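You operate a simulated robot arm through the tools that you are given. There is no shell and no other tool.

The job below is to be done with a simulated robot arm. You get a single attempt, and the scene is never put back.

TASK
Clear the bad fruit: mouldy one to waste, bruised one to juice.
Fine: the fruit on the sorting tray; both go down the chute, the mouldy one first; set the chute lever for each and leave it on juice. Where these are worked on the way, their far stop is far enough and under half their travel is too little: chute lever.

It is judged by the outcome, as a careful person would: the job done as asked, and still so three seconds after it is handed in. It fails if anything else is knocked over, pushed out of place, dropped, spilled or broken.

THE ROBOT
A 7-joint arm with a two-finger parallel gripper, fixed in place. Base frame: the origin is on the floor under the middle of its stand, x ahead of it, y to its left, z up; the work surface is at about z = 880. Lengths are in mm, angles in rad, forces in N, time in s.
It reaches about 1372 mm from its shoulder. Its first joint turns from -2.601 to 2.601 rad. Payload 3.43 kg.
Tool frame: the origin (TCP) lies between the finger pads and is the grasp point; the fingertips stand 30 mm ahead of it; z points along the fingers, y is the line along which they close. The gripper opens to 94 mm. The fingers are 28 mm wide and 10 mm thick; the gripper's body (50 by 96 mm) begins 55 mm behind the TCP.
Orientation is told as [roll, pitch, yaw] about the base's x, y, z axes, in that order, counted from this pose: with the fingers straight down and closing along the base's y, the tool's x points along the base's -x, its y along +y and its z along -z.

THE INTERFACE
- The arm moves only by the tool nudge_tool. Its argument "targets" is text: rows parted by semicolons, each of 6 numbers parted by spaces: the shift along the tool's x, y, z in units of 400 mm (1.0 is 400 mm), then the turn, a rotation vector about the tool's x, y, z in units of 60 degrees (1.0 is 60 degrees). In form: dx dy dz wx wy wz; .... A call has 1 to 20 rows; each row is the pose to reach, as a shift and turn from the pose commanded when the call began, along the tool's axes at that moment. "gripper" is the opening, from 0 (shut) to 1 (fully open), set as the call begins (left out, the last holds). A call with a number of a shift or a turn outside -1 to 1 is refused whole. Rows are played at 5 a second. More than 50 mm and 0.15 rad between two rows, or a gripper value outside its range, and nothing of the call is played. Where a pose cannot be reached the arm comes as near as it can. A force on the tool above 90 N (or 10 N above the force at the start of the call, whichever is more), or a blocked arm, ends the call early, and 0.2 s more pass. Each finger travels about 45 mm/s and halts on what it meets, pressing with about 38 N; the grip force reading is that of the motor and also rises with nothing between the fingers. The clock runs only during rows and for 0.2 s after the last one: add rows that repeat a pose to give the fingers time. It gives the time, the measured TCP pose, the force on the tool (base axes), the opening and the grip force at its end, in the units of the frame above (readings bear some noise), with the torque about the TCP (base axes, N m) and any sound that the robot's microphone picked up.
- Cameras (640 x 400 px; columns grow to the right, rows downward): "scene" is fixed at [49.5, 649.5, 1631.8]; the picture's right is [0.08, -1.00, 0.00], its down [-0.66, -0.05, -0.75] and it looks along [0.75, 0.06, -0.66] (base axes); focal length 350 px, centre (320, 200). "wrist" rides on the gripper at [76, 14, -102] in the tool frame; the picture's right is [-0.18, 0.98, 0.00], its down [-0.75, -0.14, -0.64] and it looks along [-0.63, -0.12, 0.77] (tool axes); focal length 243 px, centre (320, 200). There is no depth. A picture from a camera that has moved, and an enlarged one, comes with that camera's place and axes in the base frame and with its lens.
- get_image(camera): a new picture of that camera. The clock stands still meanwhile.
- zoom(camera, box): a new picture of the part [left, top, right, bottom] of that camera's present view, enlarged. The clock stands still meanwhile.
- job_done(): hands the job in; it is judged then, once.

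Places have to be worked out from the pictures, the camera data and where the tool is seen. Open the gripper and draw the arm clear of the work before you hand the job in, unless the task says otherwise.

The tools are called after ">>>" as name(argument=value, ...) on one line, values as JSON. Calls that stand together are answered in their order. nudge_tool: Moves the arm, as the interface text tells. Its arguments: {"type":"object","properties":{"targets":{"type":"string"},"gripper":{"type":"number"}},"required":["targets"]} The other tools are called the same way: get_image (camera) takes a picture; zoom (camera, box) takes an enlarged picture of a part of a camera's view; job_done () hands the job in.

At the start:

```text
time_s: 0.0
ee_pos: [846.5, 509.4, 1178.6]
tool_rot: [-0.001, 0.001, -0.001]
ft_force: [-0.6, 0.1, -0.4]
torque: [-0.01, 0.05, 0.02]
grip_width: 93.9
grasp_force: 0.1
```

scene: 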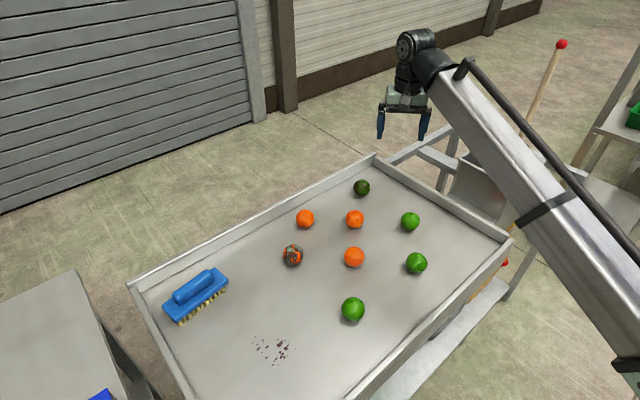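
wrist: 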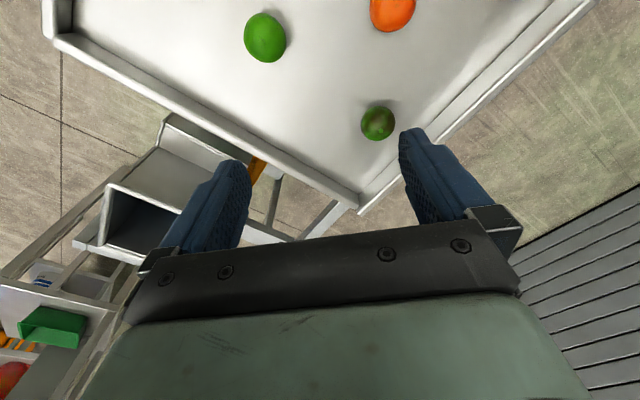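

The tray shows eight fruits; one (orange with dark-grey patches, around pixel 292,255) looks mouldy and a dark green one (362,188) may be bruised. I take enlarged pictures to check them and the chute.

>>> zoom(camera="scene", box=[260, 160, 460, 340])

>>> zoom(camera="scene", box=[400, 20, 640, 320])

>>> zoom(camera="wrist", box=[0, 100, 320, 400])

>>> zoom(camera="wrist", box=[220, 0, 460, 150])

```text
2.22 times, centred on (360, 250) of scene
camera zoom: at [49.5, 649.5, 1631.8], right [0.08, -1.0, 0.0], down [-0.66, -0.05, -0.75], along [0.75, 0.06, -0.66], focal length 778 px, centre (231, 89)
```

zoom: 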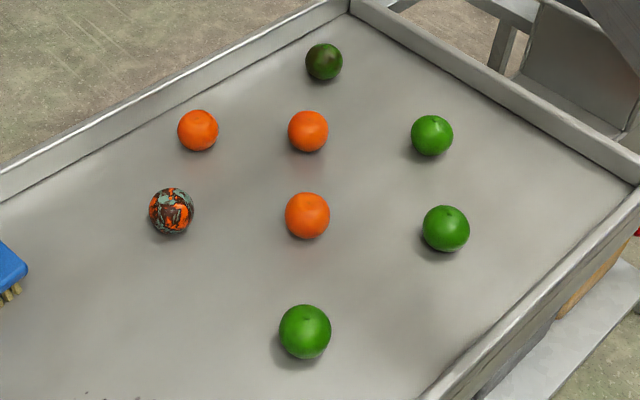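

```text
1.33 times, centred on (520, 170) of scene
camera zoom: at [49.5, 649.5, 1631.8], right [0.08, -1.0, 0.0], down [-0.66, -0.05, -0.75], along [0.75, 0.06, -0.66], focal length 467 px, centre (53, 240)
```

zoom: 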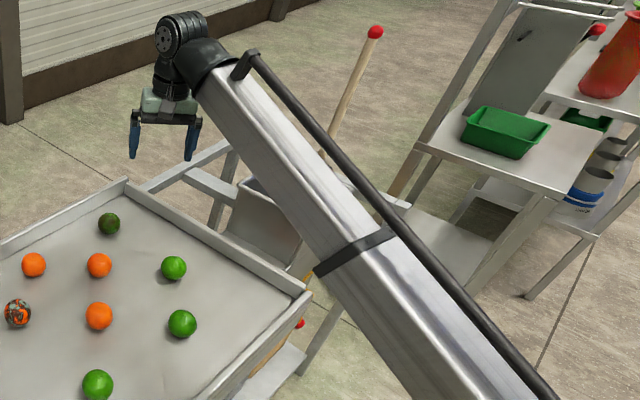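

```text
1.33 times, centred on (160, 250) of wrist
camera zoom: at [771.0, 524.1, 1281.7], right [0.18, 0.98, 0.0], down [0.75, -0.14, 0.64], along [0.63, -0.12, -0.77], focal length 324 px, centre (533, 133)
```

zoom: 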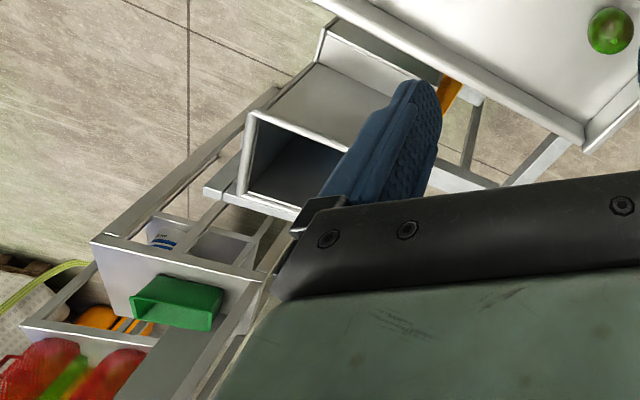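

```text
2.67 times, centred on (340, 75) of wrist
camera zoom: at [771.0, 524.1, 1281.7], right [0.18, 0.98, 0.0], down [0.75, -0.14, 0.64], along [0.63, -0.12, -0.77], focal length 647 px, centre (267, 533)
```

zoom: 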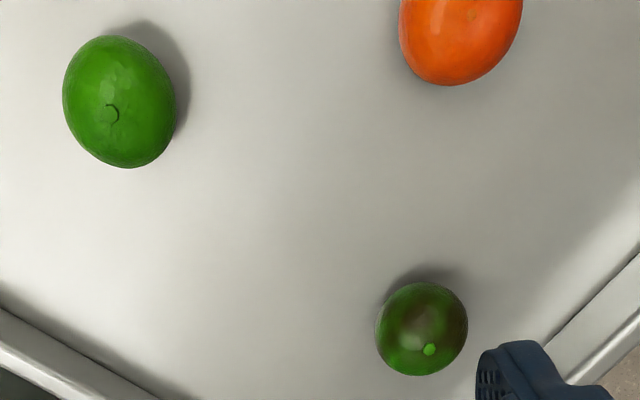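

The mouldy fruit is the orange one with grey-green patches, near (642, 771, 910), and the bruised one is the dark green one, near (938, 584, 910). The arm hides the chute in the scene view, so I turn the wrist about its axis and rise a little to look toward the chute at smaller y.

>>> nudge_tool(targets="0 0 -0.03 0 0 0.125; 0 0 -0.06 0 0 0.25; 0 0 -0.09 0 0 0.375; 0 0 -0.12 0 0 0.5; 0 0 -0.15 0 0 0.625; 0 0 -0.18 0 0 0.75; 0 0 -0.21 0 0 0.875; 0 0 -0.24 0 0 1.0")

>>> get_image(camera="wrist")

>>> get_image(camera="scene")

```text
time_s: 1.8
ee_pos: [850.3, 511.6, 1267.5]
tool_rot: [0.019, -0.002, -1.048]
ft_force: [-0.4, 0.2, -0.3]
torque: [-0.02, -0.02, 0.0]
grip_width: 94.0
grasp_force: 0.1
out of reach, approached as far as the arm can: row 7, 8
```

```text
taken
camera wrist: at [824.3, 584.6, 1369.1], right [0.94, 0.33, 0.02], down [0.24, -0.73, 0.64], along [0.22, -0.6, -0.77], focal length 243 px, centre (320, 200)
```

wrist: 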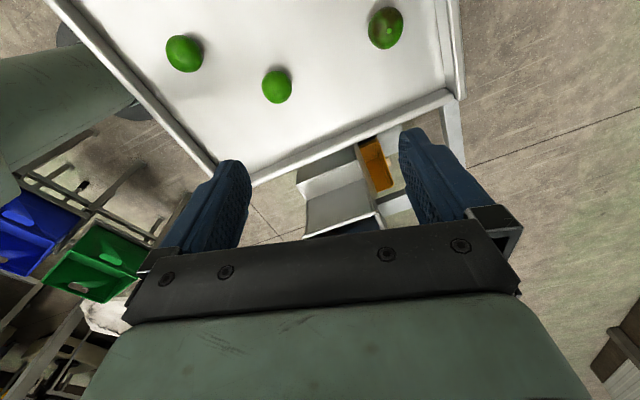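

```text
taken
```

scene: 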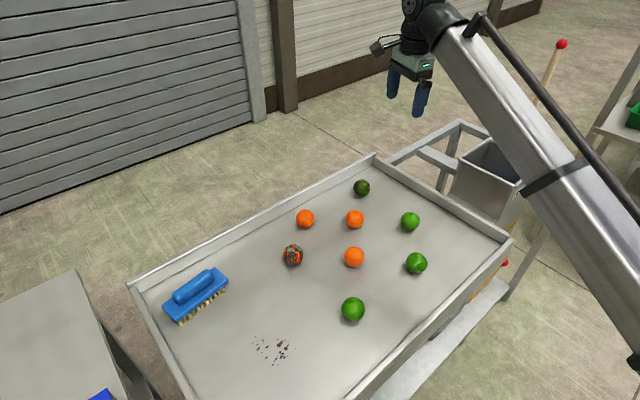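

The hopper of the chute is now visible right of the tray's end, roughly around (1000, 230). I move toward smaller y and a bit lower to look down on it.

>>> nudge_tool(targets="-0.0866 -0.05 0.03 0 0 0; -0.173 -0.1 0.06 0 0 0; -0.26 -0.15 0.09 0 0 0; -0.346 -0.2 0.12 0 0 0; -0.433 -0.25 0.15 0 0 0")

>>> get_image(camera="wrist")

>>> get_image(camera="scene")

```text
time_s: 3.0
ee_pos: [850.5, 311.2, 1206.9]
tool_rot: [0.001, 0.001, -1.047]
ft_force: [-0.3, 0.1, -0.2]
torque: [-0.01, 0.03, -0.02]
grip_width: 94.1
grasp_force: 0.0
out of reach, approached as far as the arm can: row 1, 2
```

```text
taken
camera wrist: at [825.7, 384.6, 1308.1], right [0.94, 0.33, 0.0], down [0.25, -0.72, 0.64], along [0.21, -0.6, -0.77], focal length 243 px, centre (320, 200)
```

wrist: 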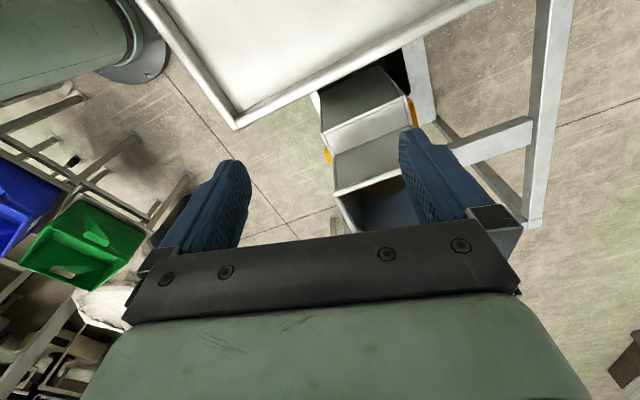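

```text
taken
```

scene: 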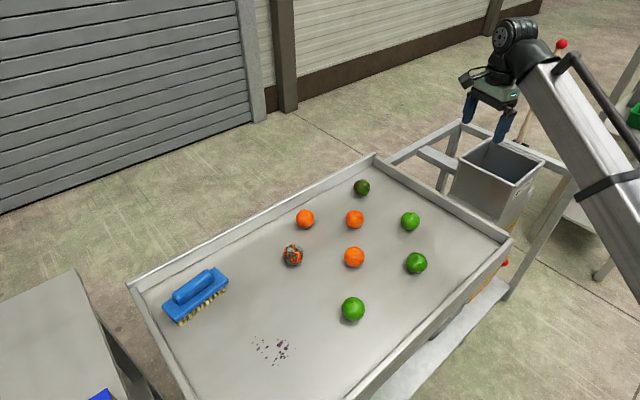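

The hopper box is now in view in the scene picture. I zoom to see its mouth, walls and the lever.

>>> zoom(camera="scene", box=[400, 100, 600, 320])

>>> zoom(camera="wrist", box=[260, 20, 560, 240])

```text
1.82 times, centred on (500, 210) of scene
camera zoom: at [49.5, 649.5, 1631.8], right [0.08, -1.0, 0.0], down [-0.66, -0.05, -0.75], along [0.75, 0.06, -0.66], focal length 637 px, centre (-7, 182)
```

zoom: 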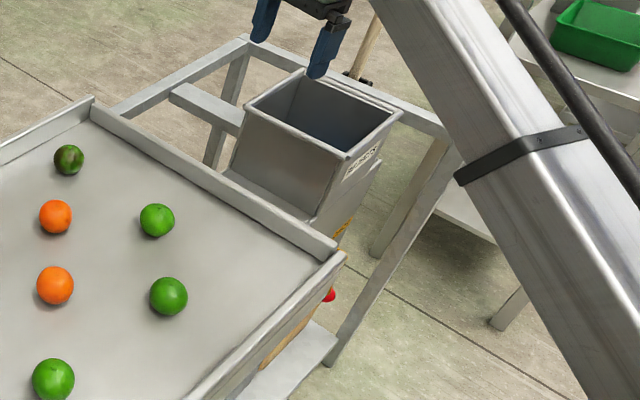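

```text
1.82 times, centred on (410, 130) of wrist
camera zoom: at [825.7, 384.6, 1308.1], right [0.94, 0.33, 0.0], down [0.25, -0.72, 0.64], along [0.21, -0.6, -0.77], focal length 441 px, centre (156, 327)
```

zoom: 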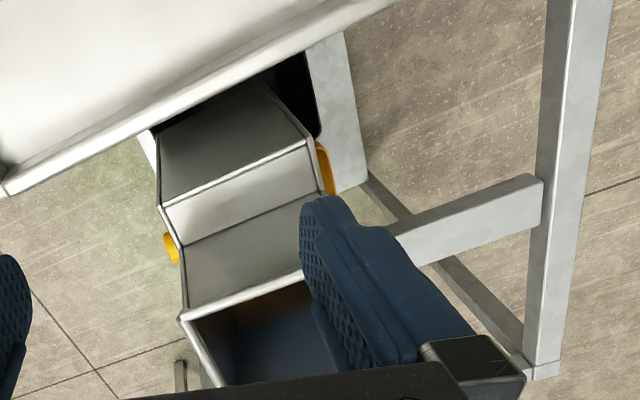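

The lever seems to be the pole with the red knob behind the hopper. I draw the arm back toward smaller x and y and turn the wrist straight, so both cameras can see the chute and lever.

>>> nudge_tool(targets="-0.012 -0.079 0 0 0 -0.125; -0.024 -0.158 0 0 0 -0.25; -0.036 -0.237 0 0 0 -0.375; -0.048 -0.316 0 0 0 -0.5; -0.06 -0.395 0 0 0 -0.625; -0.072 -0.474 0 0 0 -0.75; -0.084 -0.553 0 0 0 -0.875; -0.096 -0.632 0 0 0 -1.0")

>>> get_image(camera="wrist")

>>> get_image(camera="scene")

```text
time_s: 4.8
ee_pos: [683.1, 158.0, 1150.1]
tool_rot: [0.017, -0.062, 0.0]
ft_force: [10.2, 12.4, -12.3]
torque: [-1.46, 0.07, -1.17]
grip_width: 93.8
grasp_force: 0.1
out of reach, approached as far as the arm can: row 1, 2, 3, 4, 5, 6, 7, 8
```

```text
taken
camera wrist: at [601.6, 172.7, 1247.6], right [0.18, 0.98, 0.03], down [0.71, -0.15, 0.68], along [0.68, -0.11, -0.73], focal length 243 px, centre (320, 200)
```

wrist: 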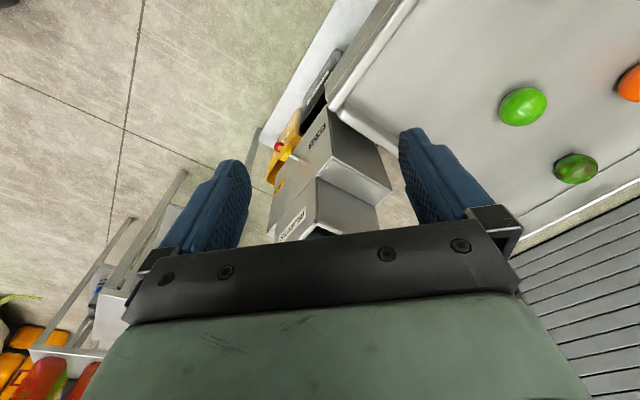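

```text
taken
```

scene: 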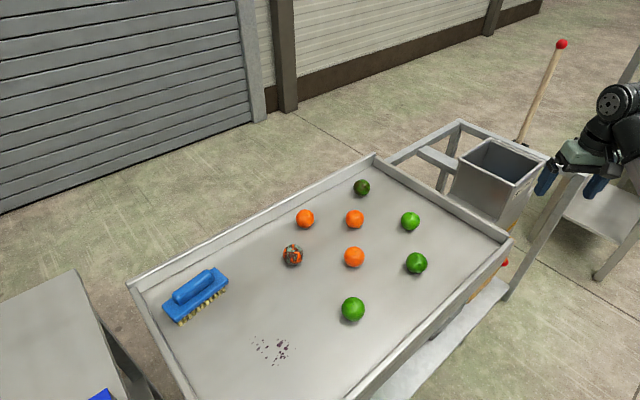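

The reading shows some force (about 20 N) and the pose fell short, so I pause one row to see whether the force persists.

>>> nudge_tool(targets="0 0 0 0 0 0")

>>> zoom(camera="scene", box=[420, 20, 640, 320])

>>> zoom(camera="wrist", box=[220, 40, 420, 250])

```text
time_s: 5.2
ee_pos: [683.6, 159.3, 1149.7]
tool_rot: [0.014, -0.06, 0.002]
ft_force: [13.8, 3.9, -21.6]
torque: [-0.54, -0.46, -0.42]
grip_width: 94.0
grasp_force: 0.0
```

```text
1.33 times, centred on (530, 170) of scene
camera zoom: at [49.5, 649.5, 1631.8], right [0.08, -1.0, 0.0], down [-0.66, -0.05, -0.75], along [0.75, 0.06, -0.66], focal length 467 px, centre (40, 240)
```

zoom: 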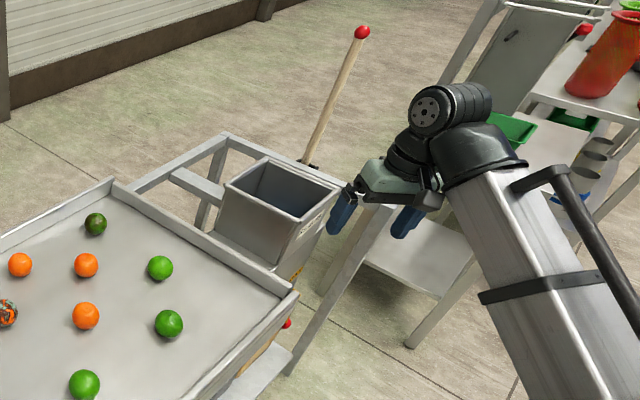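

```text
1.90 times, centred on (320, 145) of wrist
camera zoom: at [601.8, 172.8, 1247.7], right [0.18, 0.98, 0.03], down [0.71, -0.15, 0.68], along [0.68, -0.11, -0.73], focal length 462 px, centre (320, 305)
```

zoom: 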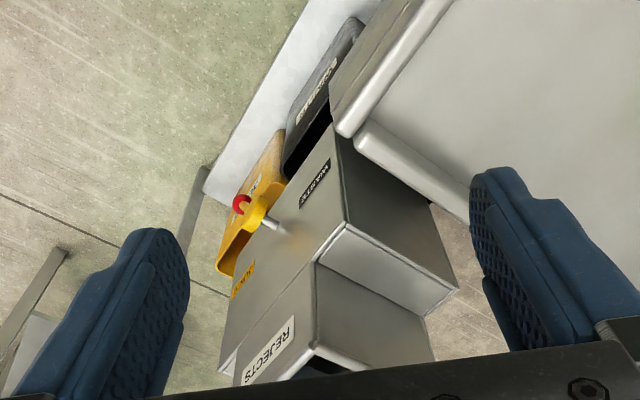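

The force comes from the folded wrist pressing at its limit; the wrist view shows the chute with labels REJECTS, WASTE and JUICE and a red-knobbed shaft between them. I zoom tighter on that before moving forward to relieve the arm.

>>> zoom(camera="wrist", box=[260, 40, 380, 130])

>>> zoom(camera="wrist", box=[250, 110, 350, 180])

>>> zoom(camera="wrist", box=[250, 160, 390, 250])

>>> zoom(camera="scene", box=[440, 110, 580, 310])

>>> zoom(camera="scene", box=[500, 20, 600, 160])

```text
4.44 times, centred on (320, 85) of wrist
camera zoom: at [601.8, 172.8, 1247.7], right [0.18, 0.98, 0.03], down [0.71, -0.15, 0.68], along [0.68, -0.11, -0.73], focal length 1078 px, centre (320, 711)
```

zoom: 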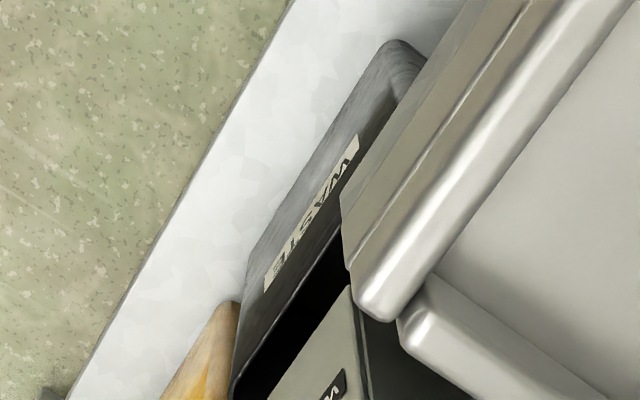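

```text
5.71 times, centred on (300, 145) of wrist
camera zoom: at [601.8, 172.8, 1247.7], right [0.18, 0.98, 0.03], down [0.71, -0.15, 0.68], along [0.68, -0.11, -0.73], focal length 1386 px, centre (434, 514)
```

zoom: 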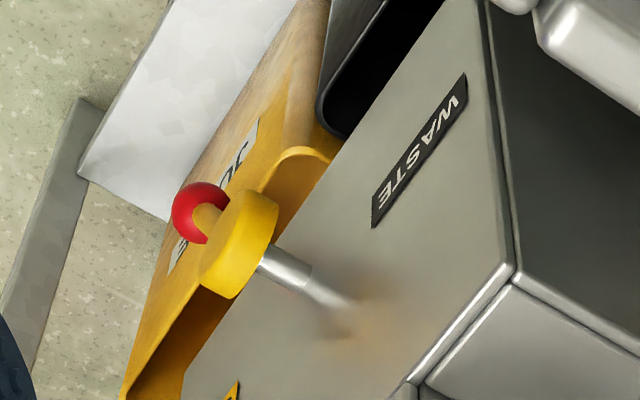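

```text
4.44 times, centred on (320, 205) of wrist
camera zoom: at [601.8, 172.8, 1247.7], right [0.18, 0.98, 0.03], down [0.71, -0.15, 0.68], along [0.68, -0.11, -0.73], focal length 1078 px, centre (320, 178)
```

zoom: 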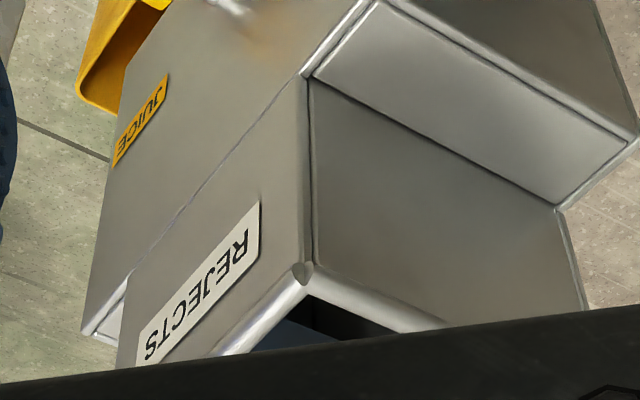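

```text
2.00 times, centred on (510, 210) of scene
camera zoom: at [49.5, 649.5, 1631.8], right [0.08, -1.0, 0.0], down [-0.66, -0.05, -0.75], along [0.75, 0.06, -0.66], focal length 700 px, centre (-60, 180)
```

zoom: 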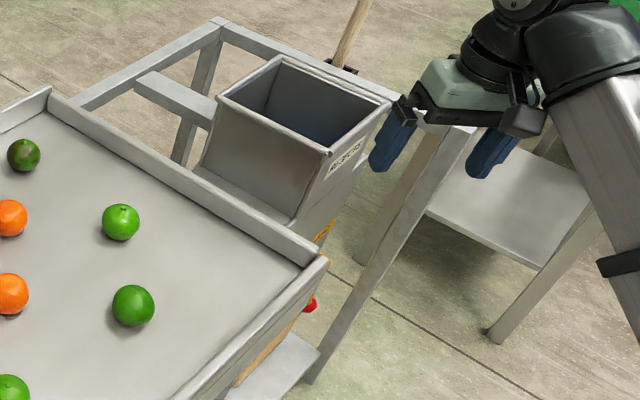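

```text
2.86 times, centred on (550, 90) of scene
camera zoom: at [49.5, 649.5, 1631.8], right [0.08, -1.0, 0.0], down [-0.66, -0.05, -0.75], along [0.75, 0.06, -0.66], focal length 1000 px, centre (-337, 514)
```

zoom: 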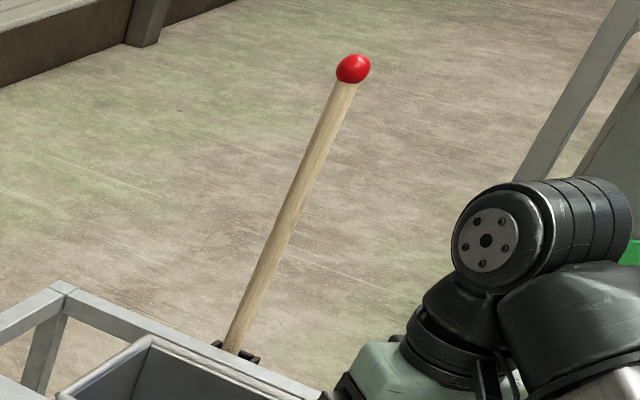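

The lever is a silver shaft with a yellow collar and red knob on the robot-facing side of the chute, between the WASTE and JUICE labels, about (1017, -34, 500); the tall stick is just a clipped pole. I move forward to relieve the wrist force and recheck.

>>> nudge_tool(targets="-0.1 0 0 0 0 0; -0.2 0 0 0 0 0; -0.3 0 0 0 0 0")

>>> zoom(camera="scene", box=[470, 220, 550, 290])

```text
time_s: 6.0
ee_pos: [802.7, 160.4, 1157.3]
tool_rot: [0.014, -0.058, 0.001]
ft_force: [-0.1, 0.6, 0.4]
torque: [0.0, 0.0, -0.03]
grip_width: 94.0
grasp_force: 0.1
```

```text
5.71 times, centred on (510, 255) of scene
camera zoom: at [49.5, 649.5, 1631.8], right [0.08, -1.0, 0.0], down [-0.66, -0.05, -0.75], along [0.75, 0.06, -0.66], focal length 2001 px, centre (-766, -114)
```

zoom: 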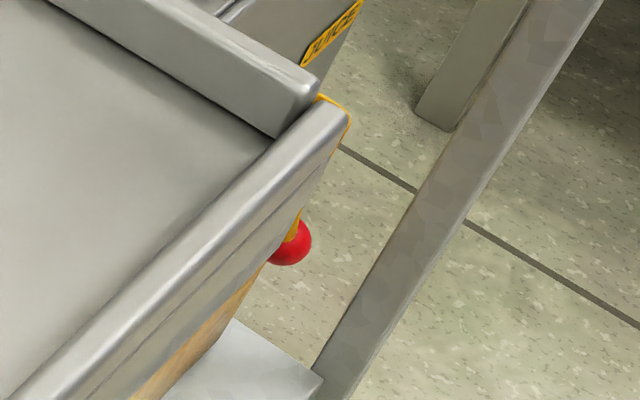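

The force is gone and the commanded pose now equals the measured one. I shift toward smaller y and lower to look at the lever from the robot's side.

>>> nudge_tool(targets="0 -0.0875 0.05 0 0 0; 0 -0.175 0.1 0 0 0; 0 -0.2625 0.15 0 0 0; 0 -0.35 0.2 0 0 0; 0 -0.4375 0.25 0 0 0; 0 -0.525 0.3 0 0 0")

>>> get_image(camera="wrist")

>>> get_image(camera="scene")

```text
time_s: 7.4
ee_pos: [809.5, -48.3, 1033.5]
tool_rot: [0.015, -0.058, -0.001]
ft_force: [-0.3, 0.0, 1.1]
torque: [0.03, 0.0, 0.02]
grip_width: 94.0
grasp_force: 0.0
```

```text
taken
camera wrist: at [728.0, -34.1, 1130.6], right [0.18, 0.98, 0.03], down [0.71, -0.15, 0.68], along [0.67, -0.11, -0.73], focal length 243 px, centre (320, 200)
```

wrist: 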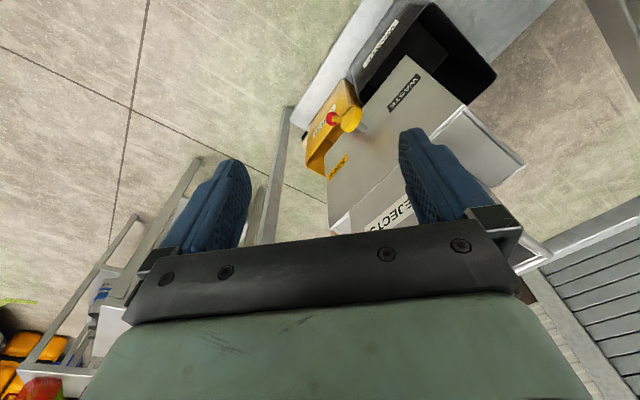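

```text
taken
```

scene: 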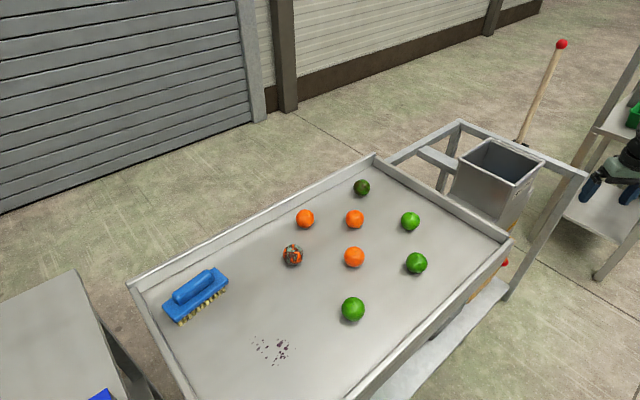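

Now the whole robot-facing side of the chute is in view, with the lever between the labels. I zoom on the lever for its shape.

>>> zoom(camera="wrist", box=[300, 80, 400, 150])

>>> zoom(camera="wrist", box=[290, 0, 500, 240])

>>> zoom(camera="scene", box=[440, 110, 580, 220])

```text
5.71 times, centred on (350, 115) of wrist
camera zoom: at [728.0, -34.1, 1130.6], right [0.18, 0.98, 0.03], down [0.71, -0.15, 0.68], along [0.67, -0.11, -0.73], focal length 1386 px, centre (149, 686)
```

zoom: 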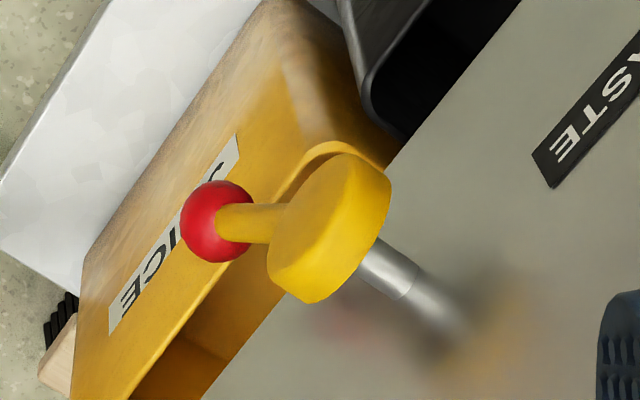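

```text
1.67 times, centred on (395, 120) of wrist
camera zoom: at [728.0, -34.1, 1130.6], right [0.18, 0.98, 0.03], down [0.71, -0.15, 0.68], along [0.67, -0.11, -0.73], focal length 404 px, centre (195, 333)
```

zoom: 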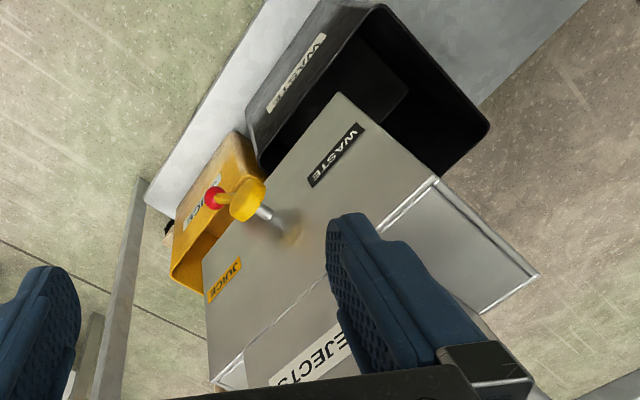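

```text
3.64 times, centred on (510, 165) of scene
camera zoom: at [49.5, 649.5, 1631.8], right [0.08, -1.0, 0.0], down [-0.66, -0.05, -0.75], along [0.75, 0.06, -0.66], focal length 1273 px, centre (-371, 327)
```

zoom: 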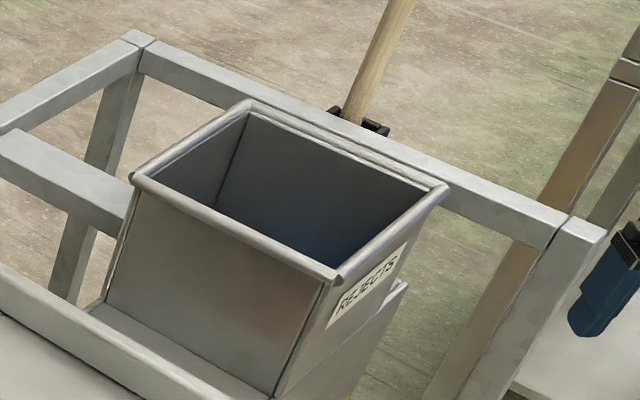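

The lever is clear now: a hub at about (992, 5, 586) whose arm hangs down, about 127 mm long, with a red ball near (1033, -42, 475), leaning roughly 30° toward JUICE. I move out in front of the chute and turn the tool to face it (yaw about 0.74), staying well clear.

>>> nudge_tool(targets="-0.0176 -0.031 0.073 0 0 -0.0885; -0.0353 -0.0625 0.146 0 0 -0.177; -0.053 -0.094 0.219 0 0 -0.2655; -0.0705 -0.125 0.292 0 0 -0.354; -0.088 -0.156 0.365 0 0 -0.4425; -0.106 -0.1875 0.438 0 0 -0.531; -0.123 -0.219 0.511 0 0 -0.6195; -0.141 -0.25 0.584 0 0 -0.7076")

>>> get_image(camera="wrist")

>>> get_image(camera="scene")

```text
time_s: 9.2
ee_pos: [879.1, -144.6, 802.7]
tool_rot: [-0.029, -0.053, 0.745]
ft_force: [0.9, -0.5, 0.3]
torque: [0.02, -0.02, 0.01]
grip_width: 93.8
grasp_force: 0.1
```

```text
taken
camera wrist: at [808.8, -186.8, 900.0], right [-0.53, 0.85, -0.02], down [0.61, 0.4, 0.68], along [0.59, 0.35, -0.73], focal length 243 px, centre (320, 200)
```

wrist: 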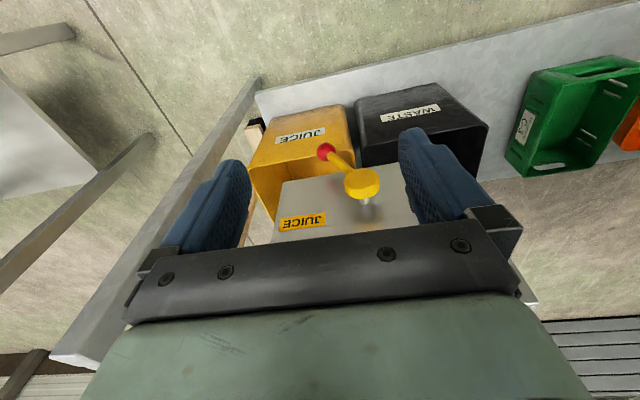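

```text
taken
```

scene: 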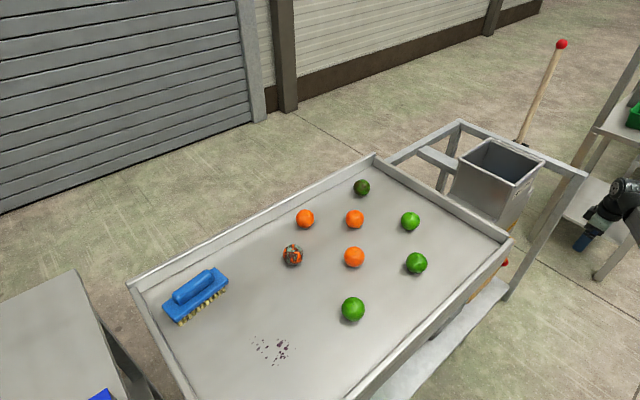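

This view confirms hub (993, 4, 586) and ball (1034, -44, 475). I zoom to check the lever and the bin clearances before tilting the tool toward it.

>>> zoom(camera="wrist", box=[240, 80, 440, 240])

```text
2.50 times, centred on (340, 160) of wrist
camera zoom: at [808.8, -186.8, 900.0], right [-0.53, 0.85, -0.02], down [0.61, 0.4, 0.68], along [0.59, 0.35, -0.73], focal length 606 px, centre (270, 300)
```

zoom: 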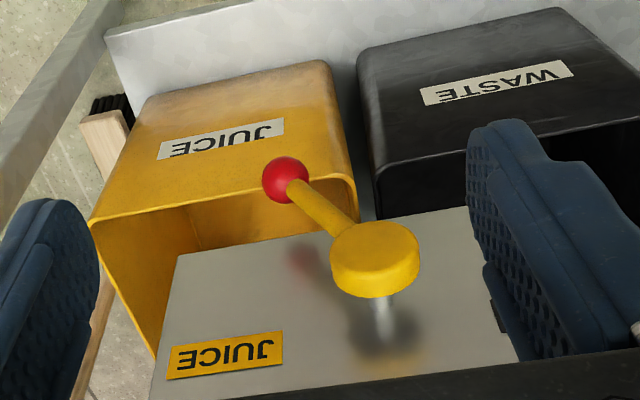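

All consistent. I partly close the fingers to straddle the lever arm and move to a pre-pose about 130 mm in front of it, tilting the tool about 52° toward the chute.

>>> nudge_tool(targets="-0.0194 -0.001 0.0674 -0.0035 -0.108 0; -0.0388 -0.002 0.1348 -0.007 -0.2165 0; -0.058 -0.003 0.202 -0.01 -0.325 0; -0.0775 -0.004 0.27 -0.014 -0.433 0; -0.097 -0.005 0.337 -0.017 -0.541 0; -0.116 -0.006 0.404 -0.021 -0.65 0; -0.136 -0.007 0.472 -0.024 -0.758 0; -0.155 -0.007 0.539 -0.028 -0.866 0; -0.155 -0.007 0.539 -0.028 -0.866 0", gripper=0.55)

>>> get_image(camera="wrist")

>>> get_image(camera="scene")

```text
time_s: 11.2
ee_pos: [938.0, -100.9, 591.2]
tool_rot: [-0.006, -0.961, 0.76]
ft_force: [-0.5, 1.5, 0.4]
torque: [0.01, 0.02, 0.01]
grip_width: 52.0
grasp_force: 0.1
```

```text
taken
camera wrist: at [836.9, -177.7, 586.7], right [-0.6, 0.79, 0.15], down [0.02, -0.16, 0.99], along [0.8, 0.59, 0.08], focal length 243 px, centre (320, 200)
```

wrist: 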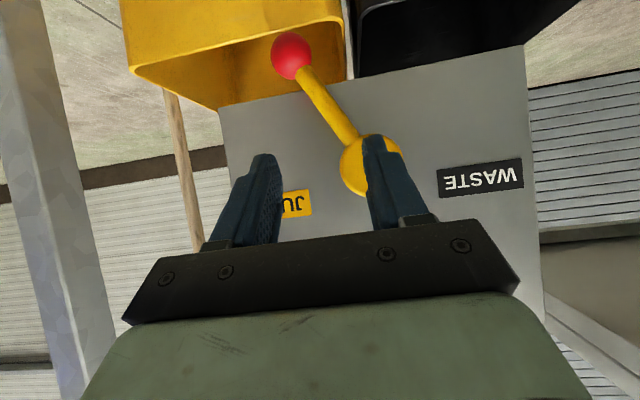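

```text
taken
```

scene: 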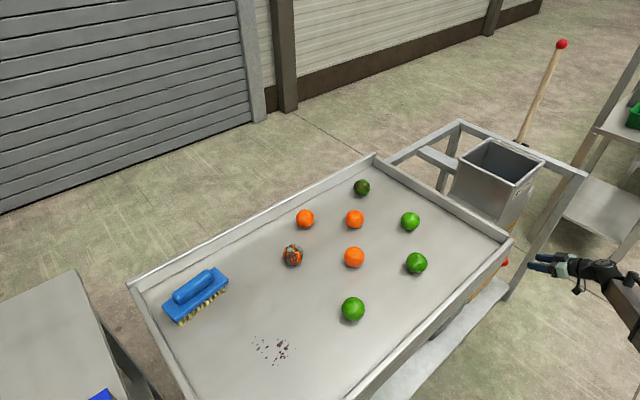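

The frontal view matches: the lever leans about 28° to JUICE, and my fingers point at its arm. I advance about 85 mm along the tool axis with a small correction upward, then check.

>>> nudge_tool(targets="-0.0074 0.006 0.055 0 0 0; -0.0148 0.012 0.11 0 0 0; -0.0148 0.012 0.165 0 0 0; -0.0148 0.012 0.215 0 0 0")

>>> get_image(camera="wrist")

```text
time_s: 12.2
ee_pos: [990.3, -48.8, 545.9]
tool_rot: [-0.006, -0.96, 0.757]
ft_force: [0.6, -0.1, -0.3]
torque: [-0.02, 0.0, -0.02]
grip_width: 51.6
grasp_force: 0.0
```

```text
taken
camera wrist: at [888.3, -124.7, 542.6], right [-0.6, 0.79, 0.15], down [0.03, -0.16, 0.99], along [0.8, 0.59, 0.08], focal length 243 px, centre (320, 200)
```

wrist: 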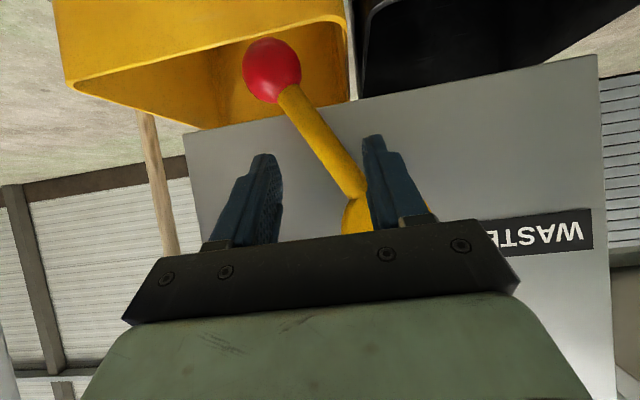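

The lever arm is between the fingertips. I advance the last 40 mm so that the fingers straddle it.

>>> nudge_tool(targets="0 0.004 0.05 0 0 0; 0 0.0075 0.1 0 0 0")

>>> get_image(camera="wrist")

```text
time_s: 12.8
ee_pos: [1013.4, -24.0, 522.5]
tool_rot: [-0.006, -0.959, 0.759]
ft_force: [0.2, 0.3, -0.4]
torque: [0.01, -0.03, 0.01]
grip_width: 51.7
grasp_force: 0.0
```

```text
taken
camera wrist: at [910.5, -99.4, 519.3], right [-0.6, 0.79, 0.15], down [0.03, -0.16, 0.99], along [0.8, 0.59, 0.08], focal length 243 px, centre (320, 200)
```

wrist: 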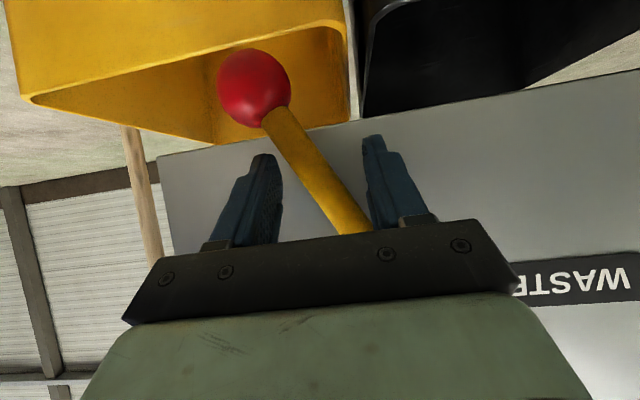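

The fingers straddle the arm with no contact force. I push sideways toward WASTE in 10 mm steps, 80 mm at first, watching force.

>>> nudge_tool(targets="0 0.025 0 0 0 0; 0 0.05 0 0 0 0; 0 0.075 0 0 0 0; 0 0.1 0 0 0 0; 0 0.125 0 0 0 0; 0 0.15 0 0 0 0; 0 0.175 0 0 0 0")

>>> get_image(camera="wrist")

```text
time_s: 14.4
ee_pos: [964.5, 27.6, 522.0]
tool_rot: [-0.006, -0.959, 0.758]
ft_force: [0.4, -0.7, -0.1]
torque: [0.01, 0.04, 0.0]
grip_width: 52.5
grasp_force: 0.3
```

```text
taken
camera wrist: at [861.9, -48.7, 519.0], right [-0.6, 0.79, 0.15], down [0.03, -0.16, 0.99], along [0.8, 0.59, 0.08], focal length 243 px, centre (320, 200)
```

wrist: 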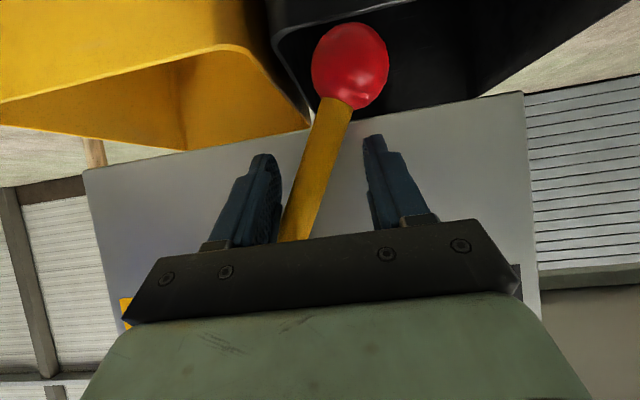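

The lever swings freely and now leans to the WASTE side. I continue in smaller steps until the stop is felt.

>>> nudge_tool(targets="0 0.0125 0 0 0 0; 0 0.025 0 0 0 0; 0 0.0375 0 0 0 0; 0 0.05 0 0 0 0")

>>> get_image(camera="wrist")

```text
time_s: 15.4
ee_pos: [952.6, 38.5, 520.5]
tool_rot: [-0.015, -0.961, 0.753]
ft_force: [27.7, -41.6, -8.0]
torque: [0.72, 0.78, -0.26]
grip_width: 80.2
grasp_force: 24.9
```

```text
taken
camera wrist: at [851.1, -36.7, 518.0], right [-0.59, 0.8, 0.14], down [0.02, -0.16, 0.99], along [0.81, 0.58, 0.08], focal length 243 px, centre (320, 200)
```

wrist: 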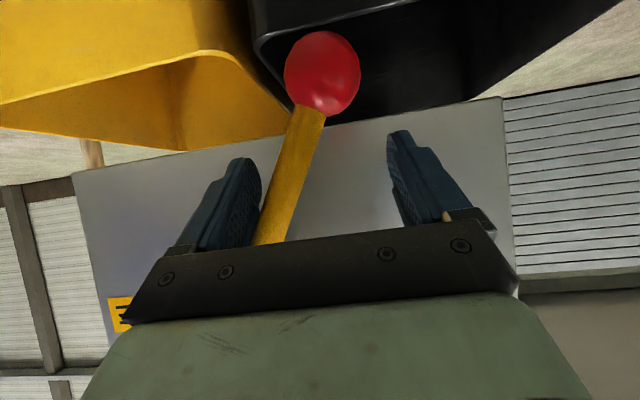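

The resistance (about 50 N, fingers pushed wide) shows the lever is at the WASTE stop. I back the tool off 28 mm so the arm is centred and untouched, then check.

>>> nudge_tool(targets="0 -0.0175 0 0 0 0; 0 -0.035 0 0 0 0; 0 -0.0525 0 0 0 0; 0 -0.07 0 0 0 0; 0 -0.07 0 0 0 0")

>>> get_image(camera="wrist")

```text
time_s: 16.6
ee_pos: [969.5, 23.0, 523.8]
tool_rot: [-0.004, -0.96, 0.76]
ft_force: [0.1, -1.0, -0.2]
torque: [-0.02, 0.02, -0.02]
grip_width: 51.6
grasp_force: 0.0
```

```text
taken
camera wrist: at [868.2, -53.8, 519.4], right [-0.6, 0.79, 0.15], down [0.03, -0.16, 0.99], along [0.8, 0.59, 0.08], focal length 243 px, centre (320, 200)
```

wrist: 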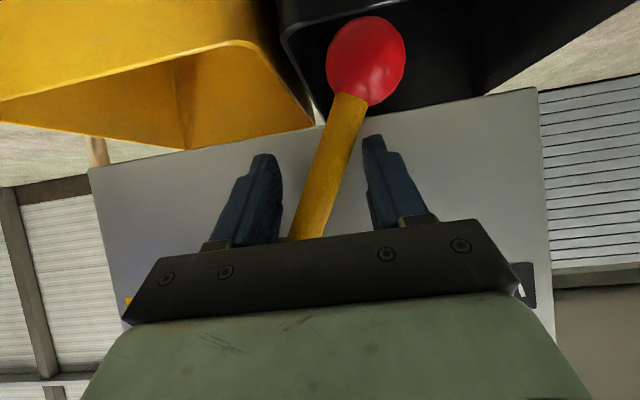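

The arm stands free between the fingers. I withdraw straight back along the tool axis and check the lever position.

>>> nudge_tool(targets="0 0 -0.08 0 0 0; 0 0 -0.16 0 0 0; 0 0 -0.24 0 0 0; 0 0 -0.33 0 0 0")

>>> get_image(camera="wrist")

```text
time_s: 17.6
ee_pos: [890.9, -53.0, 598.3]
tool_rot: [-0.005, -0.959, 0.759]
ft_force: [-0.3, 0.0, -0.2]
torque: [0.01, -0.04, 0.01]
grip_width: 51.7
grasp_force: 0.1
```

```text
taken
camera wrist: at [789.3, -129.4, 594.4], right [-0.6, 0.79, 0.15], down [0.03, -0.16, 0.99], along [0.8, 0.59, 0.08], focal length 243 px, centre (320, 200)
```

wrist: 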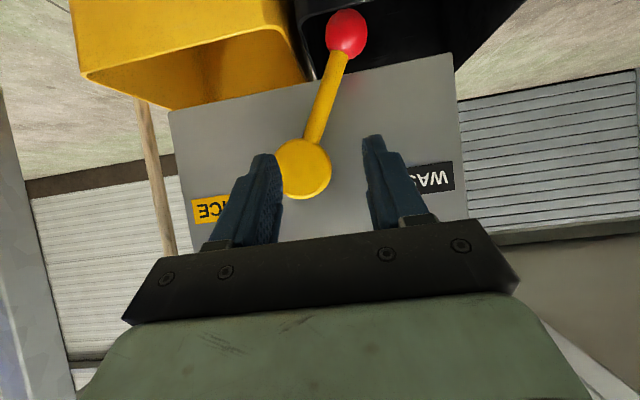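

The lever is clearly on the WASTE side. Now I rise and bring the tool back to pointing straight down, ahead of going over the tray for the mouldy fruit.

>>> nudge_tool(targets="-0.0684 0 -0.0622 0 0.102 0; -0.1369 0 -0.1244 0 0.204 0; -0.2053 0 -0.1867 0 0.306 0; -0.2738 0 -0.2489 0 0.4076 0; -0.3422 0 -0.3111 0 0.5094 0; -0.4107 0 -0.3733 0 0.6113 0; -0.4791 0 -0.4356 0 0.7132 0; -0.5476 0 -0.4978 0 0.815 0; -0.616 -0.0025 -0.56 0 0.917 0", gripper=1.0)

```text
time_s: 19.6
ee_pos: [859.4, -81.2, 929.6]
tool_rot: [-0.002, 0.002, 0.752]
ft_force: [-0.4, -0.4, -0.4]
torque: [0.0, 0.04, 0.02]
grip_width: 94.0
grasp_force: 0.1
```

The tool is straight down and free. I rise to z about 1120 and swing over toward the tray.

>>> nudge_tool(targets="0 0 -0.1125 0 0 0; 0 0 -0.225 0 0 0; -0.0342 0.0365 -0.325 0 0 0; -0.0854 0.0913 -0.4125 0 0 0; -0.1537 0.1643 -0.4625 0 0 0; -0.2305 0.2465 -0.475 0 0 0; -0.3017 0.3408 -0.475 0 0 0; -0.3745 0.437 -0.475 0 0 0; -0.4474 0.5331 -0.475 0 0 0; -0.5202 0.6293 -0.475 0 0 0")

>>> get_image(camera="scene")

```text
time_s: 21.8
ee_pos: [840.4, 244.1, 1118.7]
tool_rot: [-0.004, -0.001, 0.754]
ft_force: [0.0, -0.1, 0.0]
torque: [0.02, -0.01, -0.01]
grip_width: 94.0
grasp_force: 0.0
```

```text
taken
```

scene: 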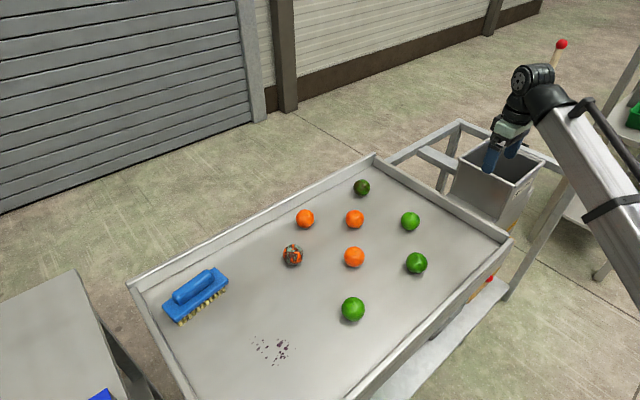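

Projection of the tool in the scene agrees with its reading. I continue over the tray toward the mouldy fruit.

>>> nudge_tool(targets="-0.045 0.1074 0.004 0 0 0; -0.09 0.2148 0.008 0 0 0; -0.135 0.3223 0.012 0 0 0; -0.18 0.4297 0.016 0 0 0; -0.2248 0.5371 0.02 0 0 0; -0.2697 0.6445 0.024 0 0 0; -0.3147 0.752 0.028 0 0 0; -0.3597 0.8594 0.032 0 0 0; -0.4046 0.9668 0.035 0 0 0")

>>> get_image(camera="wrist")

>>> get_image(camera="scene")

```text
time_s: 23.8
ee_pos: [692.6, 639.0, 1102.0]
tool_rot: [-0.003, 0.001, 0.753]
ft_force: [-1.0, -0.4, -0.4]
torque: [0.04, 0.01, 0.01]
grip_width: 94.1
grasp_force: 0.0
```

```text
taken
camera wrist: at [628.3, 597.7, 1204.5], right [-0.54, 0.84, 0.0], down [0.65, 0.41, 0.64], along [0.54, 0.34, -0.77], focal length 243 px, centre (320, 200)
```

wrist: 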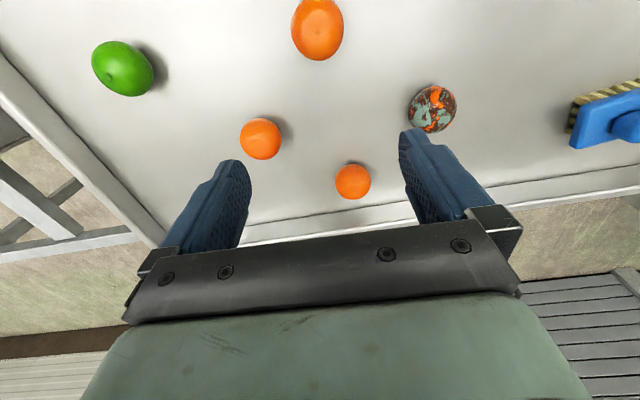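

```text
taken
```

scene: 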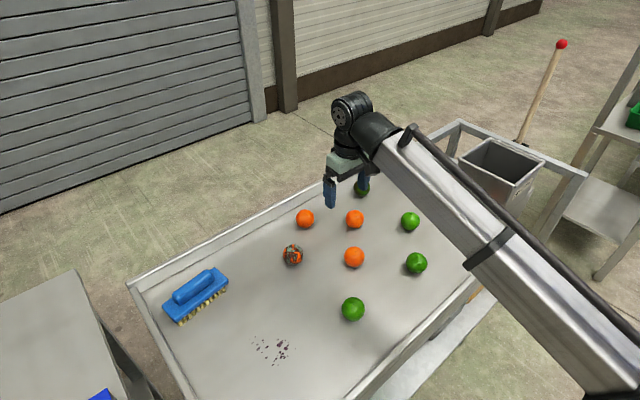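

The wrist view puts the mouldy fruit at about (643, 769). I move over it and descend to z about 980 for a check.

>>> nudge_tool(targets="-0.044 0.107 0.03 0 0 0; -0.088 0.215 0.08 0 0 0; -0.1315 0.322 0.13 0 0 0; -0.1315 0.322 0.22 0 0 0; -0.1315 0.322 0.305 0 0 0; -0.1315 0.322 0.305 0 0 0")

>>> get_image(camera="wrist")

>>> get_image(camera="scene")

```text
refused: row 2 steps farther than a row can; nothing moved
```

```text
taken
camera wrist: at [628.3, 597.7, 1204.5], right [-0.54, 0.84, 0.0], down [0.65, 0.41, 0.64], along [0.54, 0.34, -0.77], focal length 243 px, centre (320, 200)
```

wrist: 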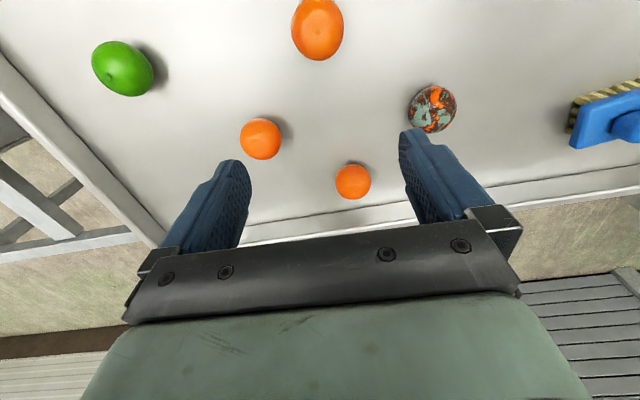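

```text
taken
```

scene: 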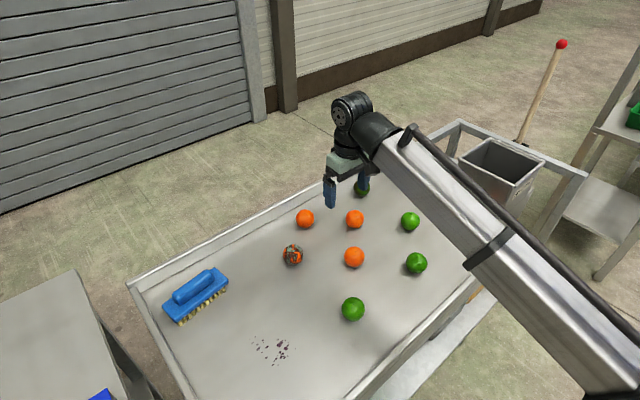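

The call was refused because one step was a little over 50 mm. I resend it with smaller steps.

>>> nudge_tool(targets="-0.033 0.08 0.02 0 0 0; -0.066 0.161 0.05 0 0 0; -0.099 0.242 0.09 0 0 0; -0.1315 0.322 0.14 0 0 0; -0.1315 0.322 0.22 0 0 0; -0.1315 0.322 0.305 0 0 0; -0.1315 0.322 0.305 0 0 0")

>>> get_image(camera="wrist")

>>> get_image(camera="scene")

```text
time_s: 25.4
ee_pos: [643.6, 768.1, 980.2]
tool_rot: [-0.003, -0.001, 0.753]
ft_force: [0.0, 0.1, 0.1]
torque: [0.0, -0.02, 0.03]
grip_width: 94.0
grasp_force: 0.1
```

```text
taken
camera wrist: at [577.8, 726.8, 1082.6], right [-0.54, 0.84, 0.0], down [0.64, 0.41, 0.64], along [0.54, 0.34, -0.77], focal length 243 px, centre (320, 200)
```

wrist: 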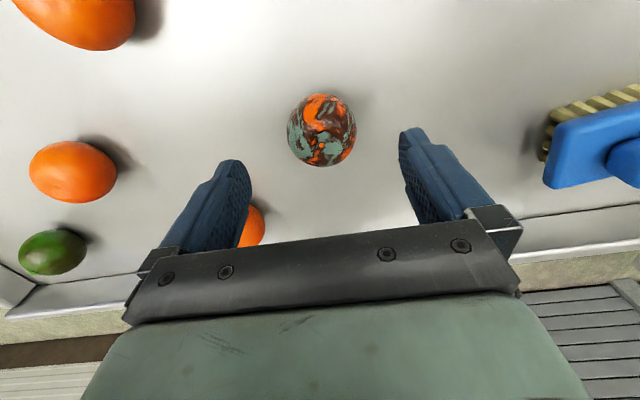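

```text
taken
```

scene: 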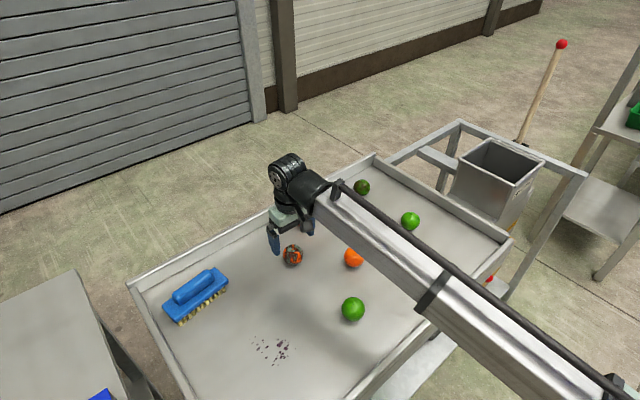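

The fruit computes to (643, 769), right under the TCP. I descend to z about 918, where the fingertips are some 8 mm above the tray.

>>> nudge_tool(targets="0 0.002 0.04 0 0 0; 0 0.002 0.08 0 0 0; 0 0.002 0.12 0 0 0; 0 0.002 0.155 0 0 0")

>>> get_image(camera="wrist")

>>> zoom(camera="scene", box=[220, 180, 380, 300])

```text
time_s: 26.4
ee_pos: [641.3, 767.9, 918.6]
tool_rot: [-0.004, 0.001, 0.755]
ft_force: [-0.6, -1.0, -0.3]
torque: [-0.02, -0.02, 0.02]
grip_width: 94.2
grasp_force: 0.0
```

```text
taken
camera wrist: at [577.7, 727.6, 1020.4], right [-0.54, 0.84, 0.0], down [0.64, 0.41, 0.64], along [0.54, 0.34, -0.77], focal length 243 px, centre (320, 200)
```

wrist: 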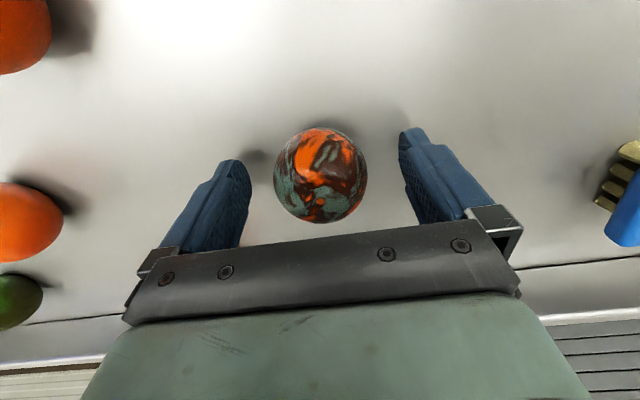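

```text
3.33 times, centred on (300, 240) of scene
camera zoom: at [49.5, 649.5, 1631.8], right [0.08, -1.0, 0.0], down [-0.66, -0.05, -0.75], along [0.75, 0.06, -0.66], focal length 1167 px, centre (387, 67)
```

zoom: 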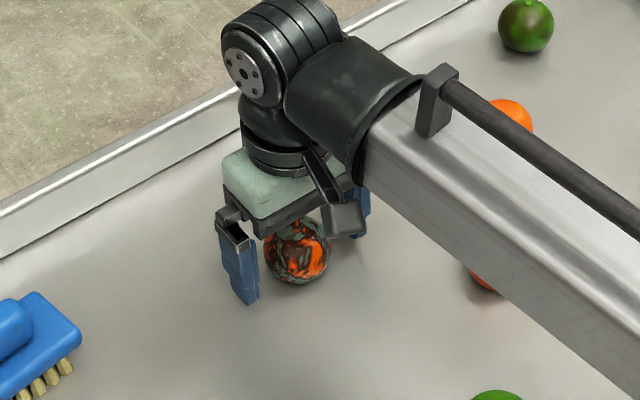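

The fruit sits centred between the fingers, so I close on it and hold a moment.

>>> nudge_tool(targets="0 0 0 0 0 0; 0 0 0 0 0 0; 0 0 0 0 0 0; 0 0 0 0 0 0; 0 0 0 0 0 0", gripper=0.4)

```text
time_s: 27.6
ee_pos: [642.8, 768.7, 917.3]
tool_rot: [-0.004, 0.001, 0.755]
ft_force: [-0.4, 0.0, 0.0]
torque: [-0.02, 0.02, 0.0]
grip_width: 56.1
grasp_force: 37.8
```

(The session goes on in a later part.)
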